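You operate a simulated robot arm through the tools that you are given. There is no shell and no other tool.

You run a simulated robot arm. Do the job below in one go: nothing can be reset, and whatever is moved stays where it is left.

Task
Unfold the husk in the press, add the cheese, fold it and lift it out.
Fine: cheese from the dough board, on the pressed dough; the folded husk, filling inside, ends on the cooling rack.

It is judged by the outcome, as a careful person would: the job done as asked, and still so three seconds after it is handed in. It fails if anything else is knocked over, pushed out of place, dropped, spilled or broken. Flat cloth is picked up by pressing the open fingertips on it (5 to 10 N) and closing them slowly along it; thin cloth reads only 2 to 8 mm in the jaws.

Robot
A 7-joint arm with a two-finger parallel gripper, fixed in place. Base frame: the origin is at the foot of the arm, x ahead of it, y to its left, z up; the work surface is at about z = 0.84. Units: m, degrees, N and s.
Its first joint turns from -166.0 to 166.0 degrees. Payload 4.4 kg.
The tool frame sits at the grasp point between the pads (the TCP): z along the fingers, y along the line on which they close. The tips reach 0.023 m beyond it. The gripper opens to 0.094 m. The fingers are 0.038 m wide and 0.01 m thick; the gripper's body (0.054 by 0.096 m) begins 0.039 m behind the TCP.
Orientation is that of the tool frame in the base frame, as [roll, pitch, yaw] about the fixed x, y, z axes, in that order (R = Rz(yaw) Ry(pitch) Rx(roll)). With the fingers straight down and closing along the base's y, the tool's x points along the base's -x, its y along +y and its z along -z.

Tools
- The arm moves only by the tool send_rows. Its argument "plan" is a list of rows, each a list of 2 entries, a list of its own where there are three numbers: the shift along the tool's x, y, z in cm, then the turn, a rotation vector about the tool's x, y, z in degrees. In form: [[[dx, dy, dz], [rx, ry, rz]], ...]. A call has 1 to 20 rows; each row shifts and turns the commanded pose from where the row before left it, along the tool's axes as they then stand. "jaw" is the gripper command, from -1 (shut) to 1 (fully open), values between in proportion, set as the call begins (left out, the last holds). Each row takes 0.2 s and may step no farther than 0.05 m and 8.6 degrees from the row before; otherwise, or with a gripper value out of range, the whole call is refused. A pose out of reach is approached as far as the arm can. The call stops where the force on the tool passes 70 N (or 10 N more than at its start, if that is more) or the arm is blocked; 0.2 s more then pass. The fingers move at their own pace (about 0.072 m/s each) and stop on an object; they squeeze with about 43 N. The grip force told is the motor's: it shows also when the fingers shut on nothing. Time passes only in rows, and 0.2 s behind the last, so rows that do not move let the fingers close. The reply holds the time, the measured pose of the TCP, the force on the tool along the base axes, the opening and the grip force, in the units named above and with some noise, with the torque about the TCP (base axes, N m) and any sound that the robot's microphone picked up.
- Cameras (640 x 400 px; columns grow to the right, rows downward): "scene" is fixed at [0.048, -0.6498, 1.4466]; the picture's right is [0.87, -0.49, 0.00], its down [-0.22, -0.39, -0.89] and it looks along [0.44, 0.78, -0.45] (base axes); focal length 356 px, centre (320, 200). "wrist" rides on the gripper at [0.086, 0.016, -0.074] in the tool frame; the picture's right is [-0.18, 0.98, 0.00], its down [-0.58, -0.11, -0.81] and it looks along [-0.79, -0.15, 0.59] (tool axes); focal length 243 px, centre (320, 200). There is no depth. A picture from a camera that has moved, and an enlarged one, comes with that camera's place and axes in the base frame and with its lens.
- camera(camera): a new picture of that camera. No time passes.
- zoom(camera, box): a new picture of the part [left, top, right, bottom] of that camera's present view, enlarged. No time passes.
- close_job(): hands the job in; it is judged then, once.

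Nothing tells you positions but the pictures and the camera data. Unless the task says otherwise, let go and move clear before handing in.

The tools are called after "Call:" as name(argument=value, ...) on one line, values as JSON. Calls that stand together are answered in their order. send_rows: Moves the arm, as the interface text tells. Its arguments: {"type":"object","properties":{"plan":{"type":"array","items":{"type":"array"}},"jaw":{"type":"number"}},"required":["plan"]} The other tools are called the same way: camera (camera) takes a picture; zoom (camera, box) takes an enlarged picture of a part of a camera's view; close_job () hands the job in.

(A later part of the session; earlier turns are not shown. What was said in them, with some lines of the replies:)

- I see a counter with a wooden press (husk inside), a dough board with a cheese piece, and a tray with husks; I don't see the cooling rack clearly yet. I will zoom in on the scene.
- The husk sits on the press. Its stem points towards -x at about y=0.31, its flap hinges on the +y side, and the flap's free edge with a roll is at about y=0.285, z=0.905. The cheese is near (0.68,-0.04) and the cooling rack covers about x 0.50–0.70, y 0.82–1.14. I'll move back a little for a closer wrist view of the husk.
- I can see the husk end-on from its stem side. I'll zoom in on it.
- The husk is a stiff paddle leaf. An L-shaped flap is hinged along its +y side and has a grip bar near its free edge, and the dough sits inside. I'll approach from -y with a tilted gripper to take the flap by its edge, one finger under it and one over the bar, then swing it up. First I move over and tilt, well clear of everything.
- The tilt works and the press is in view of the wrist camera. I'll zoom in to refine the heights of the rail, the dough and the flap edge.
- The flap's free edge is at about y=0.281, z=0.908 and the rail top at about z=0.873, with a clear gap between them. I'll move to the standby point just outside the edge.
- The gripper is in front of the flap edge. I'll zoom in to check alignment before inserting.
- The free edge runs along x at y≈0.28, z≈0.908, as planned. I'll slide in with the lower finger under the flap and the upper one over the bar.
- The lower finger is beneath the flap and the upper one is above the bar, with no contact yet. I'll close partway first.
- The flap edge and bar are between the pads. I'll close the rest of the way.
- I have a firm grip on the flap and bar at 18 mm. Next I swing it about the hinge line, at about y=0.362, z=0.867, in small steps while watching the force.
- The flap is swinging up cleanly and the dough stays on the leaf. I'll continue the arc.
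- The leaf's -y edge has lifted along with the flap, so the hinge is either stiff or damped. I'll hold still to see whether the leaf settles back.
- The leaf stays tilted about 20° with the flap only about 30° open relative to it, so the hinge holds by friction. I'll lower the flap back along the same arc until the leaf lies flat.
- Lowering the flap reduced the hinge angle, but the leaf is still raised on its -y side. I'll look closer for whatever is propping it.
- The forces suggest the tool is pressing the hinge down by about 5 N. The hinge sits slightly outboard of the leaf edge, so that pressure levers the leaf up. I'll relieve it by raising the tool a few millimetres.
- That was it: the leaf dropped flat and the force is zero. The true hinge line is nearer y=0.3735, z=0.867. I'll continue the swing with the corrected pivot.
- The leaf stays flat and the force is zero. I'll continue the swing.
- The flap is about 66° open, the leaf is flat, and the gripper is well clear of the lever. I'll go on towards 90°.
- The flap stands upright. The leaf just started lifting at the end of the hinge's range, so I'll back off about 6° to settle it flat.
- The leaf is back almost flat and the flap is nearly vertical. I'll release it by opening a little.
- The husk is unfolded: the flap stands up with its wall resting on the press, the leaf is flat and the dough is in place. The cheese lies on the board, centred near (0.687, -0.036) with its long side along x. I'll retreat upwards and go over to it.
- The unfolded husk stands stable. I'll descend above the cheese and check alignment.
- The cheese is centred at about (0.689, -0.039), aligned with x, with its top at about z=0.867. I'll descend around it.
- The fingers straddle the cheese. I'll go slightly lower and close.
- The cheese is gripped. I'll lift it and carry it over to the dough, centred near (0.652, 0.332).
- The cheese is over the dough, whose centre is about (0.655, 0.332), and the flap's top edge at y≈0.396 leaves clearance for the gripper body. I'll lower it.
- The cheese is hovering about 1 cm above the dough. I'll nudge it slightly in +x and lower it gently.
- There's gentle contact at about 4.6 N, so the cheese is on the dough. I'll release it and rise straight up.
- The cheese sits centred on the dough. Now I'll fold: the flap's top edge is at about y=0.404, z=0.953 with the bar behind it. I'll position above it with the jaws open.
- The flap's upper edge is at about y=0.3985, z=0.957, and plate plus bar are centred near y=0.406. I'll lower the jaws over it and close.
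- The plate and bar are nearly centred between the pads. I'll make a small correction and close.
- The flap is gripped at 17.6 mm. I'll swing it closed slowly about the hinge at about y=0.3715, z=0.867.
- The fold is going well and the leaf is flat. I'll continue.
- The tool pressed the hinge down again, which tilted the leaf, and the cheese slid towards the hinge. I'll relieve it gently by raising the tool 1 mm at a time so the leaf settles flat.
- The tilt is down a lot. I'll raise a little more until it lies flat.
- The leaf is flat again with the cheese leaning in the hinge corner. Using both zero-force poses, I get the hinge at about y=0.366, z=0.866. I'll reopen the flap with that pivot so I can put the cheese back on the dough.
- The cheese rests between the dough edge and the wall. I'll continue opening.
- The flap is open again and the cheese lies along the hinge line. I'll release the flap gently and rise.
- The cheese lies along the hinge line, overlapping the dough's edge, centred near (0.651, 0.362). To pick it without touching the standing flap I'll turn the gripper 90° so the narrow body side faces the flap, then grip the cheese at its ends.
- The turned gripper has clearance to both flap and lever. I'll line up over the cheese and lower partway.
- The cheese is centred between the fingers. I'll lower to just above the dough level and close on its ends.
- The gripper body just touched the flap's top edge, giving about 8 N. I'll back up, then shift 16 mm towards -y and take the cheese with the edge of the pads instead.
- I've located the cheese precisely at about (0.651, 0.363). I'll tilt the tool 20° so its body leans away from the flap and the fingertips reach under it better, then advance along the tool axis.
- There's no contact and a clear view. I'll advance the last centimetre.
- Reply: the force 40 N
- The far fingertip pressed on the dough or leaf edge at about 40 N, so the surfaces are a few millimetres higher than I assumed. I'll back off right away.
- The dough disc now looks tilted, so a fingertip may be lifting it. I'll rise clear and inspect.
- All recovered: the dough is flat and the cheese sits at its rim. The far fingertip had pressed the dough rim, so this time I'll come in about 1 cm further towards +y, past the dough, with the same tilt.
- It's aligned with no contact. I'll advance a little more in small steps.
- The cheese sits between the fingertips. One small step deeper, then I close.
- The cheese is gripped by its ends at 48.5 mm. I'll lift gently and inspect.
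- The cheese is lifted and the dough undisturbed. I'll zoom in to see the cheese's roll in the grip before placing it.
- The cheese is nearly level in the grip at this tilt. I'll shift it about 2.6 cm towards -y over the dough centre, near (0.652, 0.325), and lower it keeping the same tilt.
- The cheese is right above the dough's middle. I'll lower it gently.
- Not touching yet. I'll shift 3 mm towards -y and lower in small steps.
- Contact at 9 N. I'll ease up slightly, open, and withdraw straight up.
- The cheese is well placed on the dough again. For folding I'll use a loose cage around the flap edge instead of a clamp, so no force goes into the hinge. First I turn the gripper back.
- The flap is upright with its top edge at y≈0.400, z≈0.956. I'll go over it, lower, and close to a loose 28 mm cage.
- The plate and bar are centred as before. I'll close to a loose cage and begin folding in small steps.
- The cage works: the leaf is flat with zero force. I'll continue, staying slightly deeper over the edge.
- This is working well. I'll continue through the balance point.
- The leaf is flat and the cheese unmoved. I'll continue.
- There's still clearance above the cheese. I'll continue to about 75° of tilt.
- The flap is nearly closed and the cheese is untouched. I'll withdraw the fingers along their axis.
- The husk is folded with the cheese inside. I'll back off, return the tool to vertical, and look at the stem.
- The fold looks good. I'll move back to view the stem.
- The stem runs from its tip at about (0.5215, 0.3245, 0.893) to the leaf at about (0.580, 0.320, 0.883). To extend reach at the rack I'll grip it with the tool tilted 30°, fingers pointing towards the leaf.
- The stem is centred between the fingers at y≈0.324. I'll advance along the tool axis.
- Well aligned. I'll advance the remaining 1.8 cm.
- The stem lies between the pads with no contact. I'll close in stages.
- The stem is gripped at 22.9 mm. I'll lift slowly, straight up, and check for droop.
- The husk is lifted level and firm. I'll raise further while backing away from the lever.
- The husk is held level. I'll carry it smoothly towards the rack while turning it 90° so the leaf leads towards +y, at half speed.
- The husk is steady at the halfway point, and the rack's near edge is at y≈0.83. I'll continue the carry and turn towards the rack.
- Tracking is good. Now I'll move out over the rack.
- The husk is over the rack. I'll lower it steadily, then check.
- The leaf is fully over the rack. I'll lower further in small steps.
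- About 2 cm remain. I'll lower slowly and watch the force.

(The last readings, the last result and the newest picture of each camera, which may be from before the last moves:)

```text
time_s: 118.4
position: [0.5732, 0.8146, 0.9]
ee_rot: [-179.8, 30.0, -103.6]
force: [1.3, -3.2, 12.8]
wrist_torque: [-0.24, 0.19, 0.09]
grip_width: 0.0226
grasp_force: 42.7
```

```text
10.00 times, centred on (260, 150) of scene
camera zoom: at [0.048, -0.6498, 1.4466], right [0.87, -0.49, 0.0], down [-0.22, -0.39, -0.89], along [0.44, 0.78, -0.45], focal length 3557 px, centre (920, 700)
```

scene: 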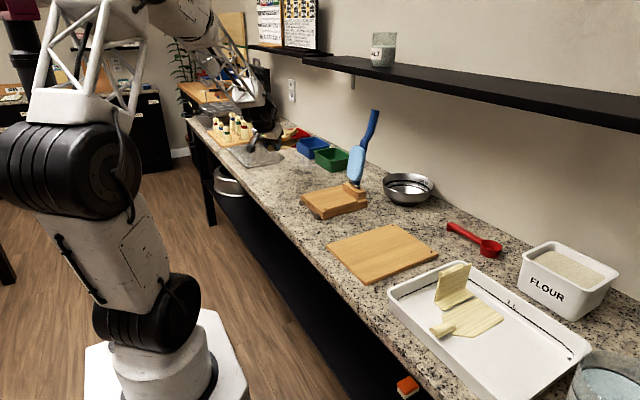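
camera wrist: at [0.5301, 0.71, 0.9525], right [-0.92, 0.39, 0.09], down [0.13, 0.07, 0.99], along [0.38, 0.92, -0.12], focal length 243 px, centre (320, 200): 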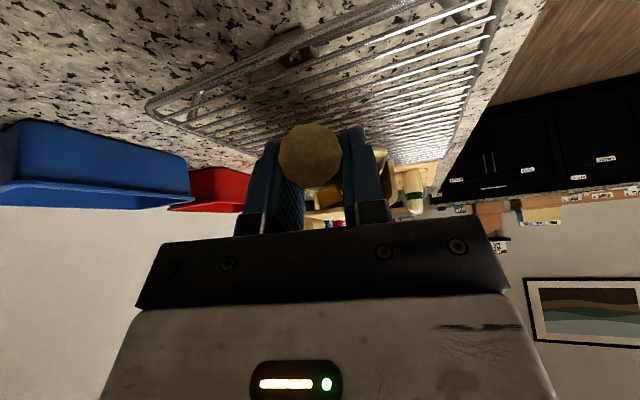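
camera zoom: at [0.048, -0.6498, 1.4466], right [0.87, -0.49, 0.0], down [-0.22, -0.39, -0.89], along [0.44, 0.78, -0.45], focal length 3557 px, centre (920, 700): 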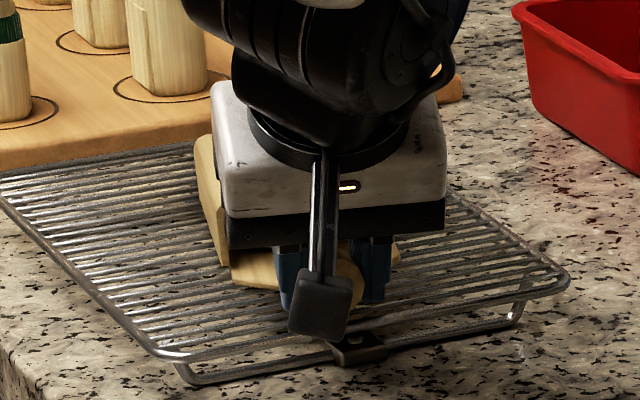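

About 13 N of contact appears under the fingertips rather than under the leaf. The fingertips are touching the rack's frame. I'll raise 1 cm and back off 3 cm so the fingers hang outside the frame while the leaf stays over the rack.

Call:
send_rows(plan=[[[-0.25, 0, -0.433], [0, 0, 0]], [[-0.25, 0, -0.433], [0, 0, 0]], [[0.87, 0, -0.5], [0, 0, 0]], [[0.87, 0, -0.5], [0, 0, 0]], [[0.87, 0, -0.5], [0, 0, 0]], [[0, 0, 0], [0, 0, 0]]])

Call:
zoom(camera="wrist", box=[180, 0, 460, 230])

Call:
zoom(camera="scene", box=[235, 130, 285, 170])

```text
time_s: 119.8
position: [0.5653, 0.7849, 0.908]
ee_rot: [-180.0, 29.9, -103.7]
force: [-0.2, -0.5, -1.4]
wrist_torque: [-0.08, -0.01, 0.0]
grip_width: 0.0226
grasp_force: 43.1
```

```text
1.74 times, centred on (320, 115) of wrist
camera zoom: at [0.5223, 0.6799, 0.9269], right [-0.92, 0.39, 0.09], down [0.13, 0.07, 0.99], along [0.38, 0.92, -0.12], focal length 422 px, centre (320, 348)
```

zoom: 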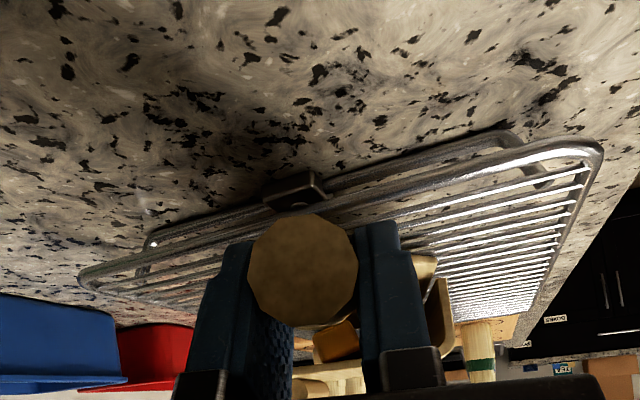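

```text
10.00 times, centred on (260, 150) of scene
camera zoom: at [0.048, -0.6498, 1.4466], right [0.87, -0.49, 0.0], down [-0.22, -0.39, -0.89], along [0.44, 0.78, -0.45], focal length 3557 px, centre (920, 700)
```

zoom: 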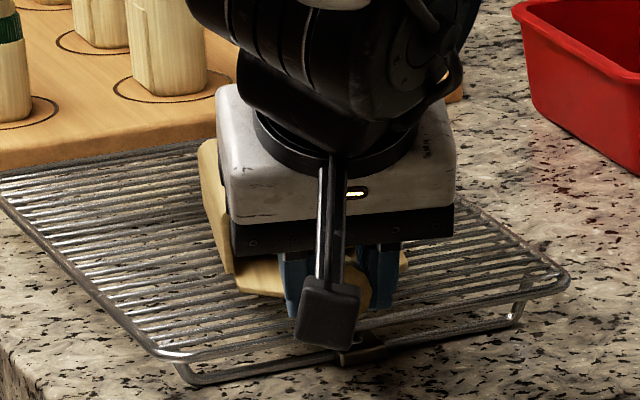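

The fingers now hang just outside the rack's near bar at y≈0.82, with the leaf over the wires. I'll lower again gently.

Call:
send_rows(plan=[[[0.15, 0, 0.26], [0, 0, 0]], [[0.15, 0, 0.26], [0, 0, 0]], [[0.1, 0, 0.173], [0, 0, 0]], [[0, 0, 0], [0, 0, 0]]])

Call:
zoom(camera="scene", box=[235, 130, 285, 170])

```text
time_s: 120.8
position: [0.5657, 0.7852, 0.8994]
ee_rot: [-179.8, 30.0, -103.6]
force: [-1.0, 0.0, 3.0]
wrist_torque: [0.65, -0.14, 0.03]
grip_width: 0.0227
grasp_force: 42.7
```

```text
10.00 times, centred on (260, 150) of scene
camera zoom: at [0.048, -0.6498, 1.4466], right [0.87, -0.49, 0.0], down [-0.22, -0.39, -0.89], along [0.44, 0.78, -0.45], focal length 3557 px, centre (920, 700)
```

zoom: 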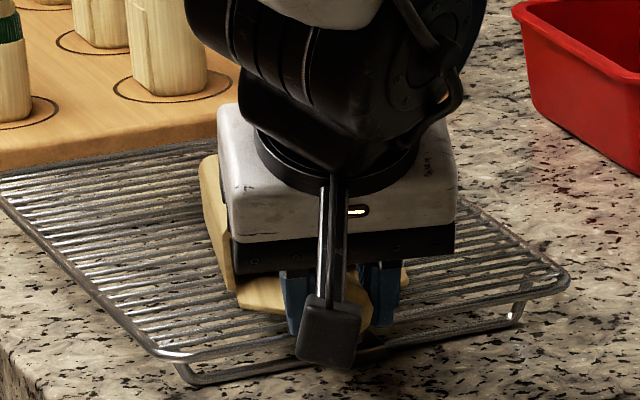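

The leaf's far end has touched first, so the husk droops by a degree or two. I'll pitch the tool up slightly while lowering so the leaf lies evenly.

Call:
send_rows(plan=[[[0.05, 0, 0.087], [0, -0.8, 0]], [[0.1, 0, 0.173], [0, -0.8, 0]], [[0, 0, 0], [0, 0, 0]]])

```text
time_s: 121.6
position: [0.5662, 0.7845, 0.8962]
ee_rot: [-180.0, 31.6, -103.6]
force: [0.0, 0.2, 5.2]
wrist_torque: [0.09, -0.01, -0.01]
grip_width: 0.0227
grasp_force: 42.9
```

Contact is now balanced at about 5 N with little torque, so the leaf lies on the rack. I'll open the fingers.

Call:
send_rows(plan=[[[0, 0, 0], [0, 0, 0]], [[0, 0, 0], [0, 0, 0]], [[0, 0, 0], [0, 0, 0]]], jaw=-0.1)

Call:
zoom(camera="wrist", box=[180, 0, 460, 230])

Call:
zoom(camera="scene", box=[235, 130, 285, 170])

```text
time_s: 122.4
position: [0.5653, 0.7844, 0.8956]
ee_rot: [-179.9, 31.5, -103.7]
force: [0.2, 0.4, -0.3]
wrist_torque: [0.03, 0.0, 0.01]
grip_width: 0.0423
grasp_force: 0.1
```

```text
1.74 times, centred on (320, 115) of wrist
camera zoom: at [0.5216, 0.6789, 0.9136], right [-0.92, 0.38, 0.1], down [0.12, 0.05, 0.99], along [0.38, 0.92, -0.09], focal length 422 px, centre (320, 348)
```

zoom: 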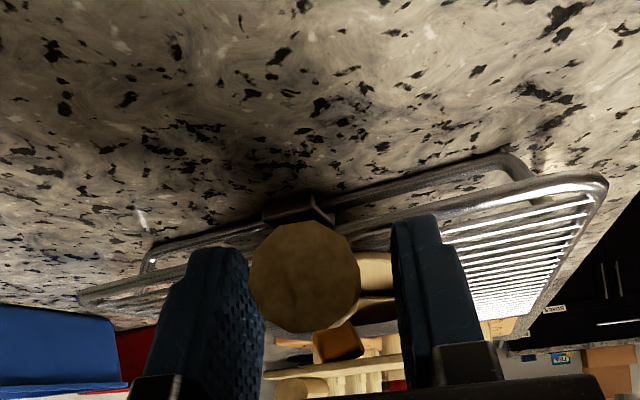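

```text
10.00 times, centred on (260, 150) of scene
camera zoom: at [0.048, -0.6498, 1.4466], right [0.87, -0.49, 0.0], down [-0.22, -0.39, -0.89], along [0.44, 0.78, -0.45], focal length 3557 px, centre (920, 700)
```

zoom: 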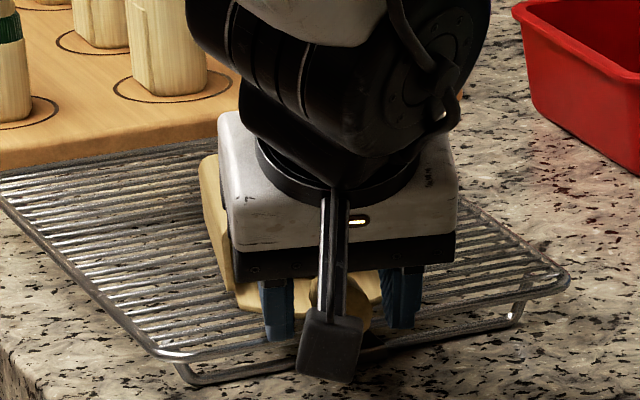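

The husk rests on the rack, with the cheese visible inside. I'll withdraw along the tool axis.

Call:
send_rows(plan=[[[0, 0, -0.8], [0, 0, 0]], [[0, 0, -1.5], [0, 0, 0]], [[0, 0, -3], [0, 0, 0]], [[0, 0, -4], [0, 0, 0]], [[0, 0, -4], [0, 0, 0]], [[1, 0, -4], [0, 0, 0]], [[2, 0, -3], [0, 0, 0]], [[3, 0, -2], [0, 0, 0]], [[3, 0, -2], [0, 0, 0]], [[0, 0, 0], [0, 0, 0]]])

Call:
camera(camera="scene")

Call:
camera(camera="wrist")

Call:
zoom(camera="scene", box=[230, 120, 300, 175])

```text
time_s: 124.6
position: [0.5163, 0.5867, 1.0588]
ee_rot: [-179.9, 31.4, -103.5]
force: [-0.5, -0.4, -0.6]
wrist_torque: [-0.01, 0.0, 0.0]
grip_width: 0.0421
grasp_force: 0.1
```

```text
taken
```

scene: 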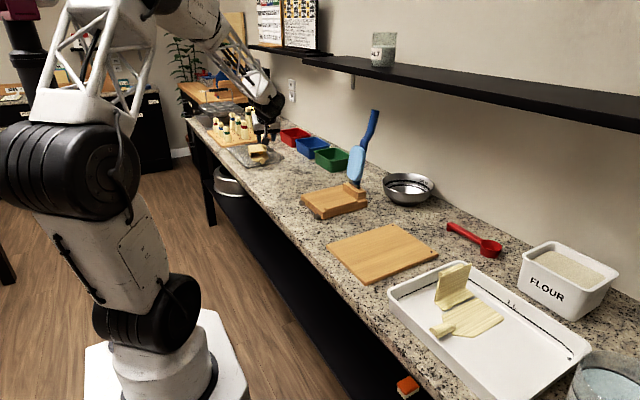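

```text
taken
camera wrist: at [0.4743, 0.4802, 1.0762], right [-0.92, 0.38, 0.1], down [0.12, 0.05, 0.99], along [0.38, 0.92, -0.09], focal length 243 px, centre (320, 200)
```

wrist: 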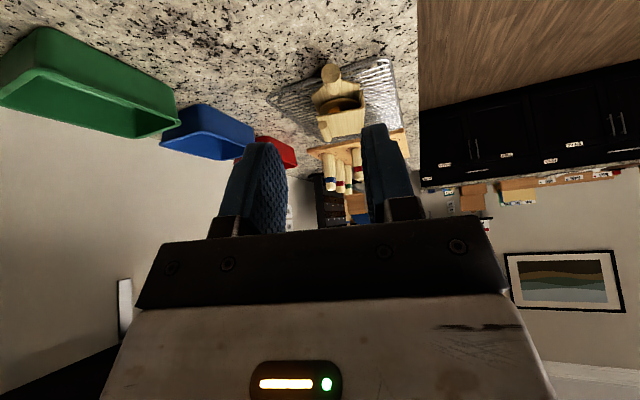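

```text
7.27 times, centred on (265, 148) of scene
camera zoom: at [0.048, -0.6498, 1.4466], right [0.87, -0.49, 0.0], down [-0.22, -0.39, -0.89], along [0.44, 0.78, -0.45], focal length 2587 px, centre (720, 582)
```

zoom: 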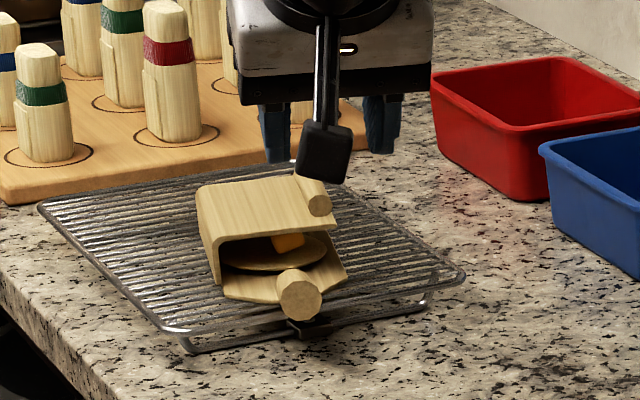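

The folded husk with the cheese on the dough sits on the rack. A closer check follows before handing in.

Call:
send_rows(plan=[[[0, 0, 0], [0, 0, 0]], [[0, 0, 0], [0, 0, 0]], [[0, 0, 0], [0, 0, 0]], [[0, 0, 0], [0, 0, 0]], [[0, 0, 0], [0, 0, 0]]])

Call:
zoom(camera="wrist", box=[260, 40, 420, 150])

Call:
zoom(camera="scene", box=[245, 135, 285, 170])

Call:
zoom(camera="scene", box=[290, 100, 450, 290])

```text
time_s: 125.8
position: [0.5184, 0.587, 1.0588]
ee_rot: [-179.9, 31.5, -103.5]
force: [0.3, -0.4, -0.2]
wrist_torque: [0.02, 0.01, -0.02]
grip_width: 0.0421
grasp_force: 0.1
```

```text
3.64 times, centred on (340, 95) of wrist
camera zoom: at [0.4743, 0.4805, 1.0761], right [-0.92, 0.38, 0.1], down [0.12, 0.05, 0.99], along [0.38, 0.92, -0.09], focal length 882 px, centre (247, 582)
```

zoom: 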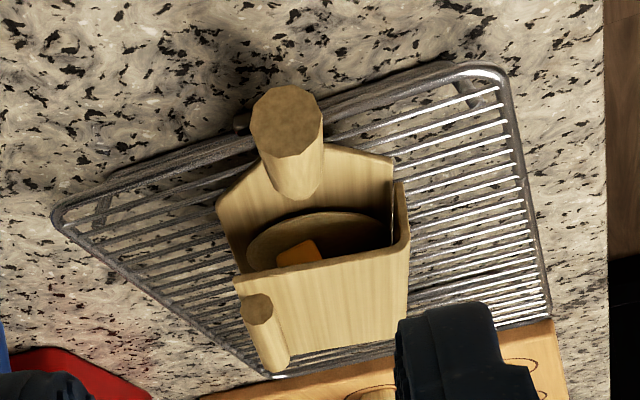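

```text
11.43 times, centred on (265, 152) of scene
camera zoom: at [0.048, -0.6498, 1.4466], right [0.87, -0.49, 0.0], down [-0.22, -0.39, -0.89], along [0.44, 0.78, -0.45], focal length 4066 px, centre (949, 743)
```

zoom: 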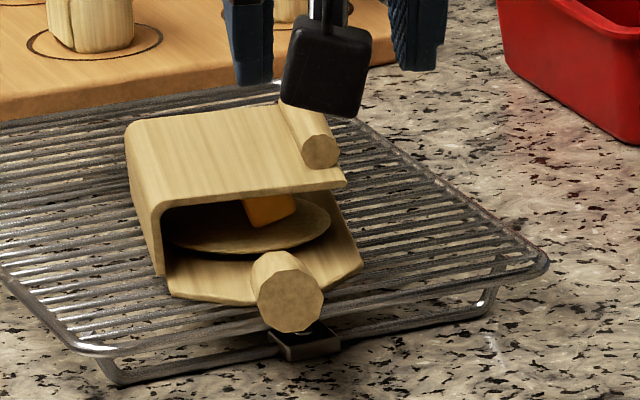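

```text
2.11 times, centred on (370, 195) of scene
camera zoom: at [0.048, -0.6498, 1.4466], right [0.87, -0.49, 0.0], down [-0.22, -0.39, -0.89], along [0.44, 0.78, -0.45], focal length 749 px, centre (215, 210)
```

zoom: 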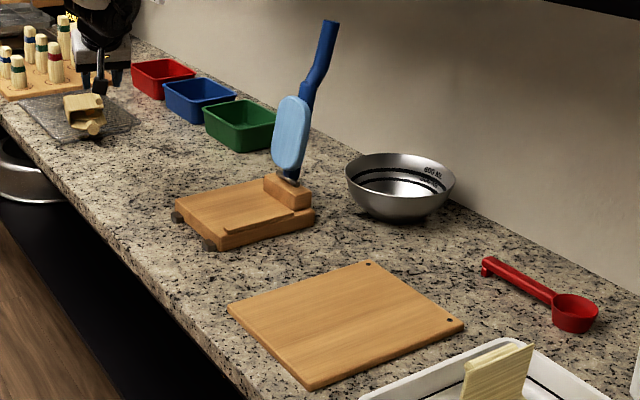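

The folded husk rests steadily on the cooling rack with the cheese on the dough inside. The press, board, bins and other items look undisturbed, and the gripper is clear. I'm handing in the job.

Call:
close_job()

```text
The job is handed in.
```

The folded husk is on the cooling rack with the cheese on the pressed dough inside it, and I've handed the job in. It held still for over a second before that, with the gripper well clear.

- **Cheese slipped once:** on my first try at folding I pressed on the hinge. The leaf tilted and the cheese slid off the dough towards the hinge. I reopened the flap and put it back on the dough before folding again.
- **Contact with the dough:** while picking the cheese back up, a fingertip pressed the dough's edge at about 40 N. It looked flat and undamaged afterwards.
- **Contact with the rack:** a fingertip briefly touched the rack's frame at about 13 N. The rack did not appear to move.
- **Everything else:** the press, board, bins, pins and tray look as they were.
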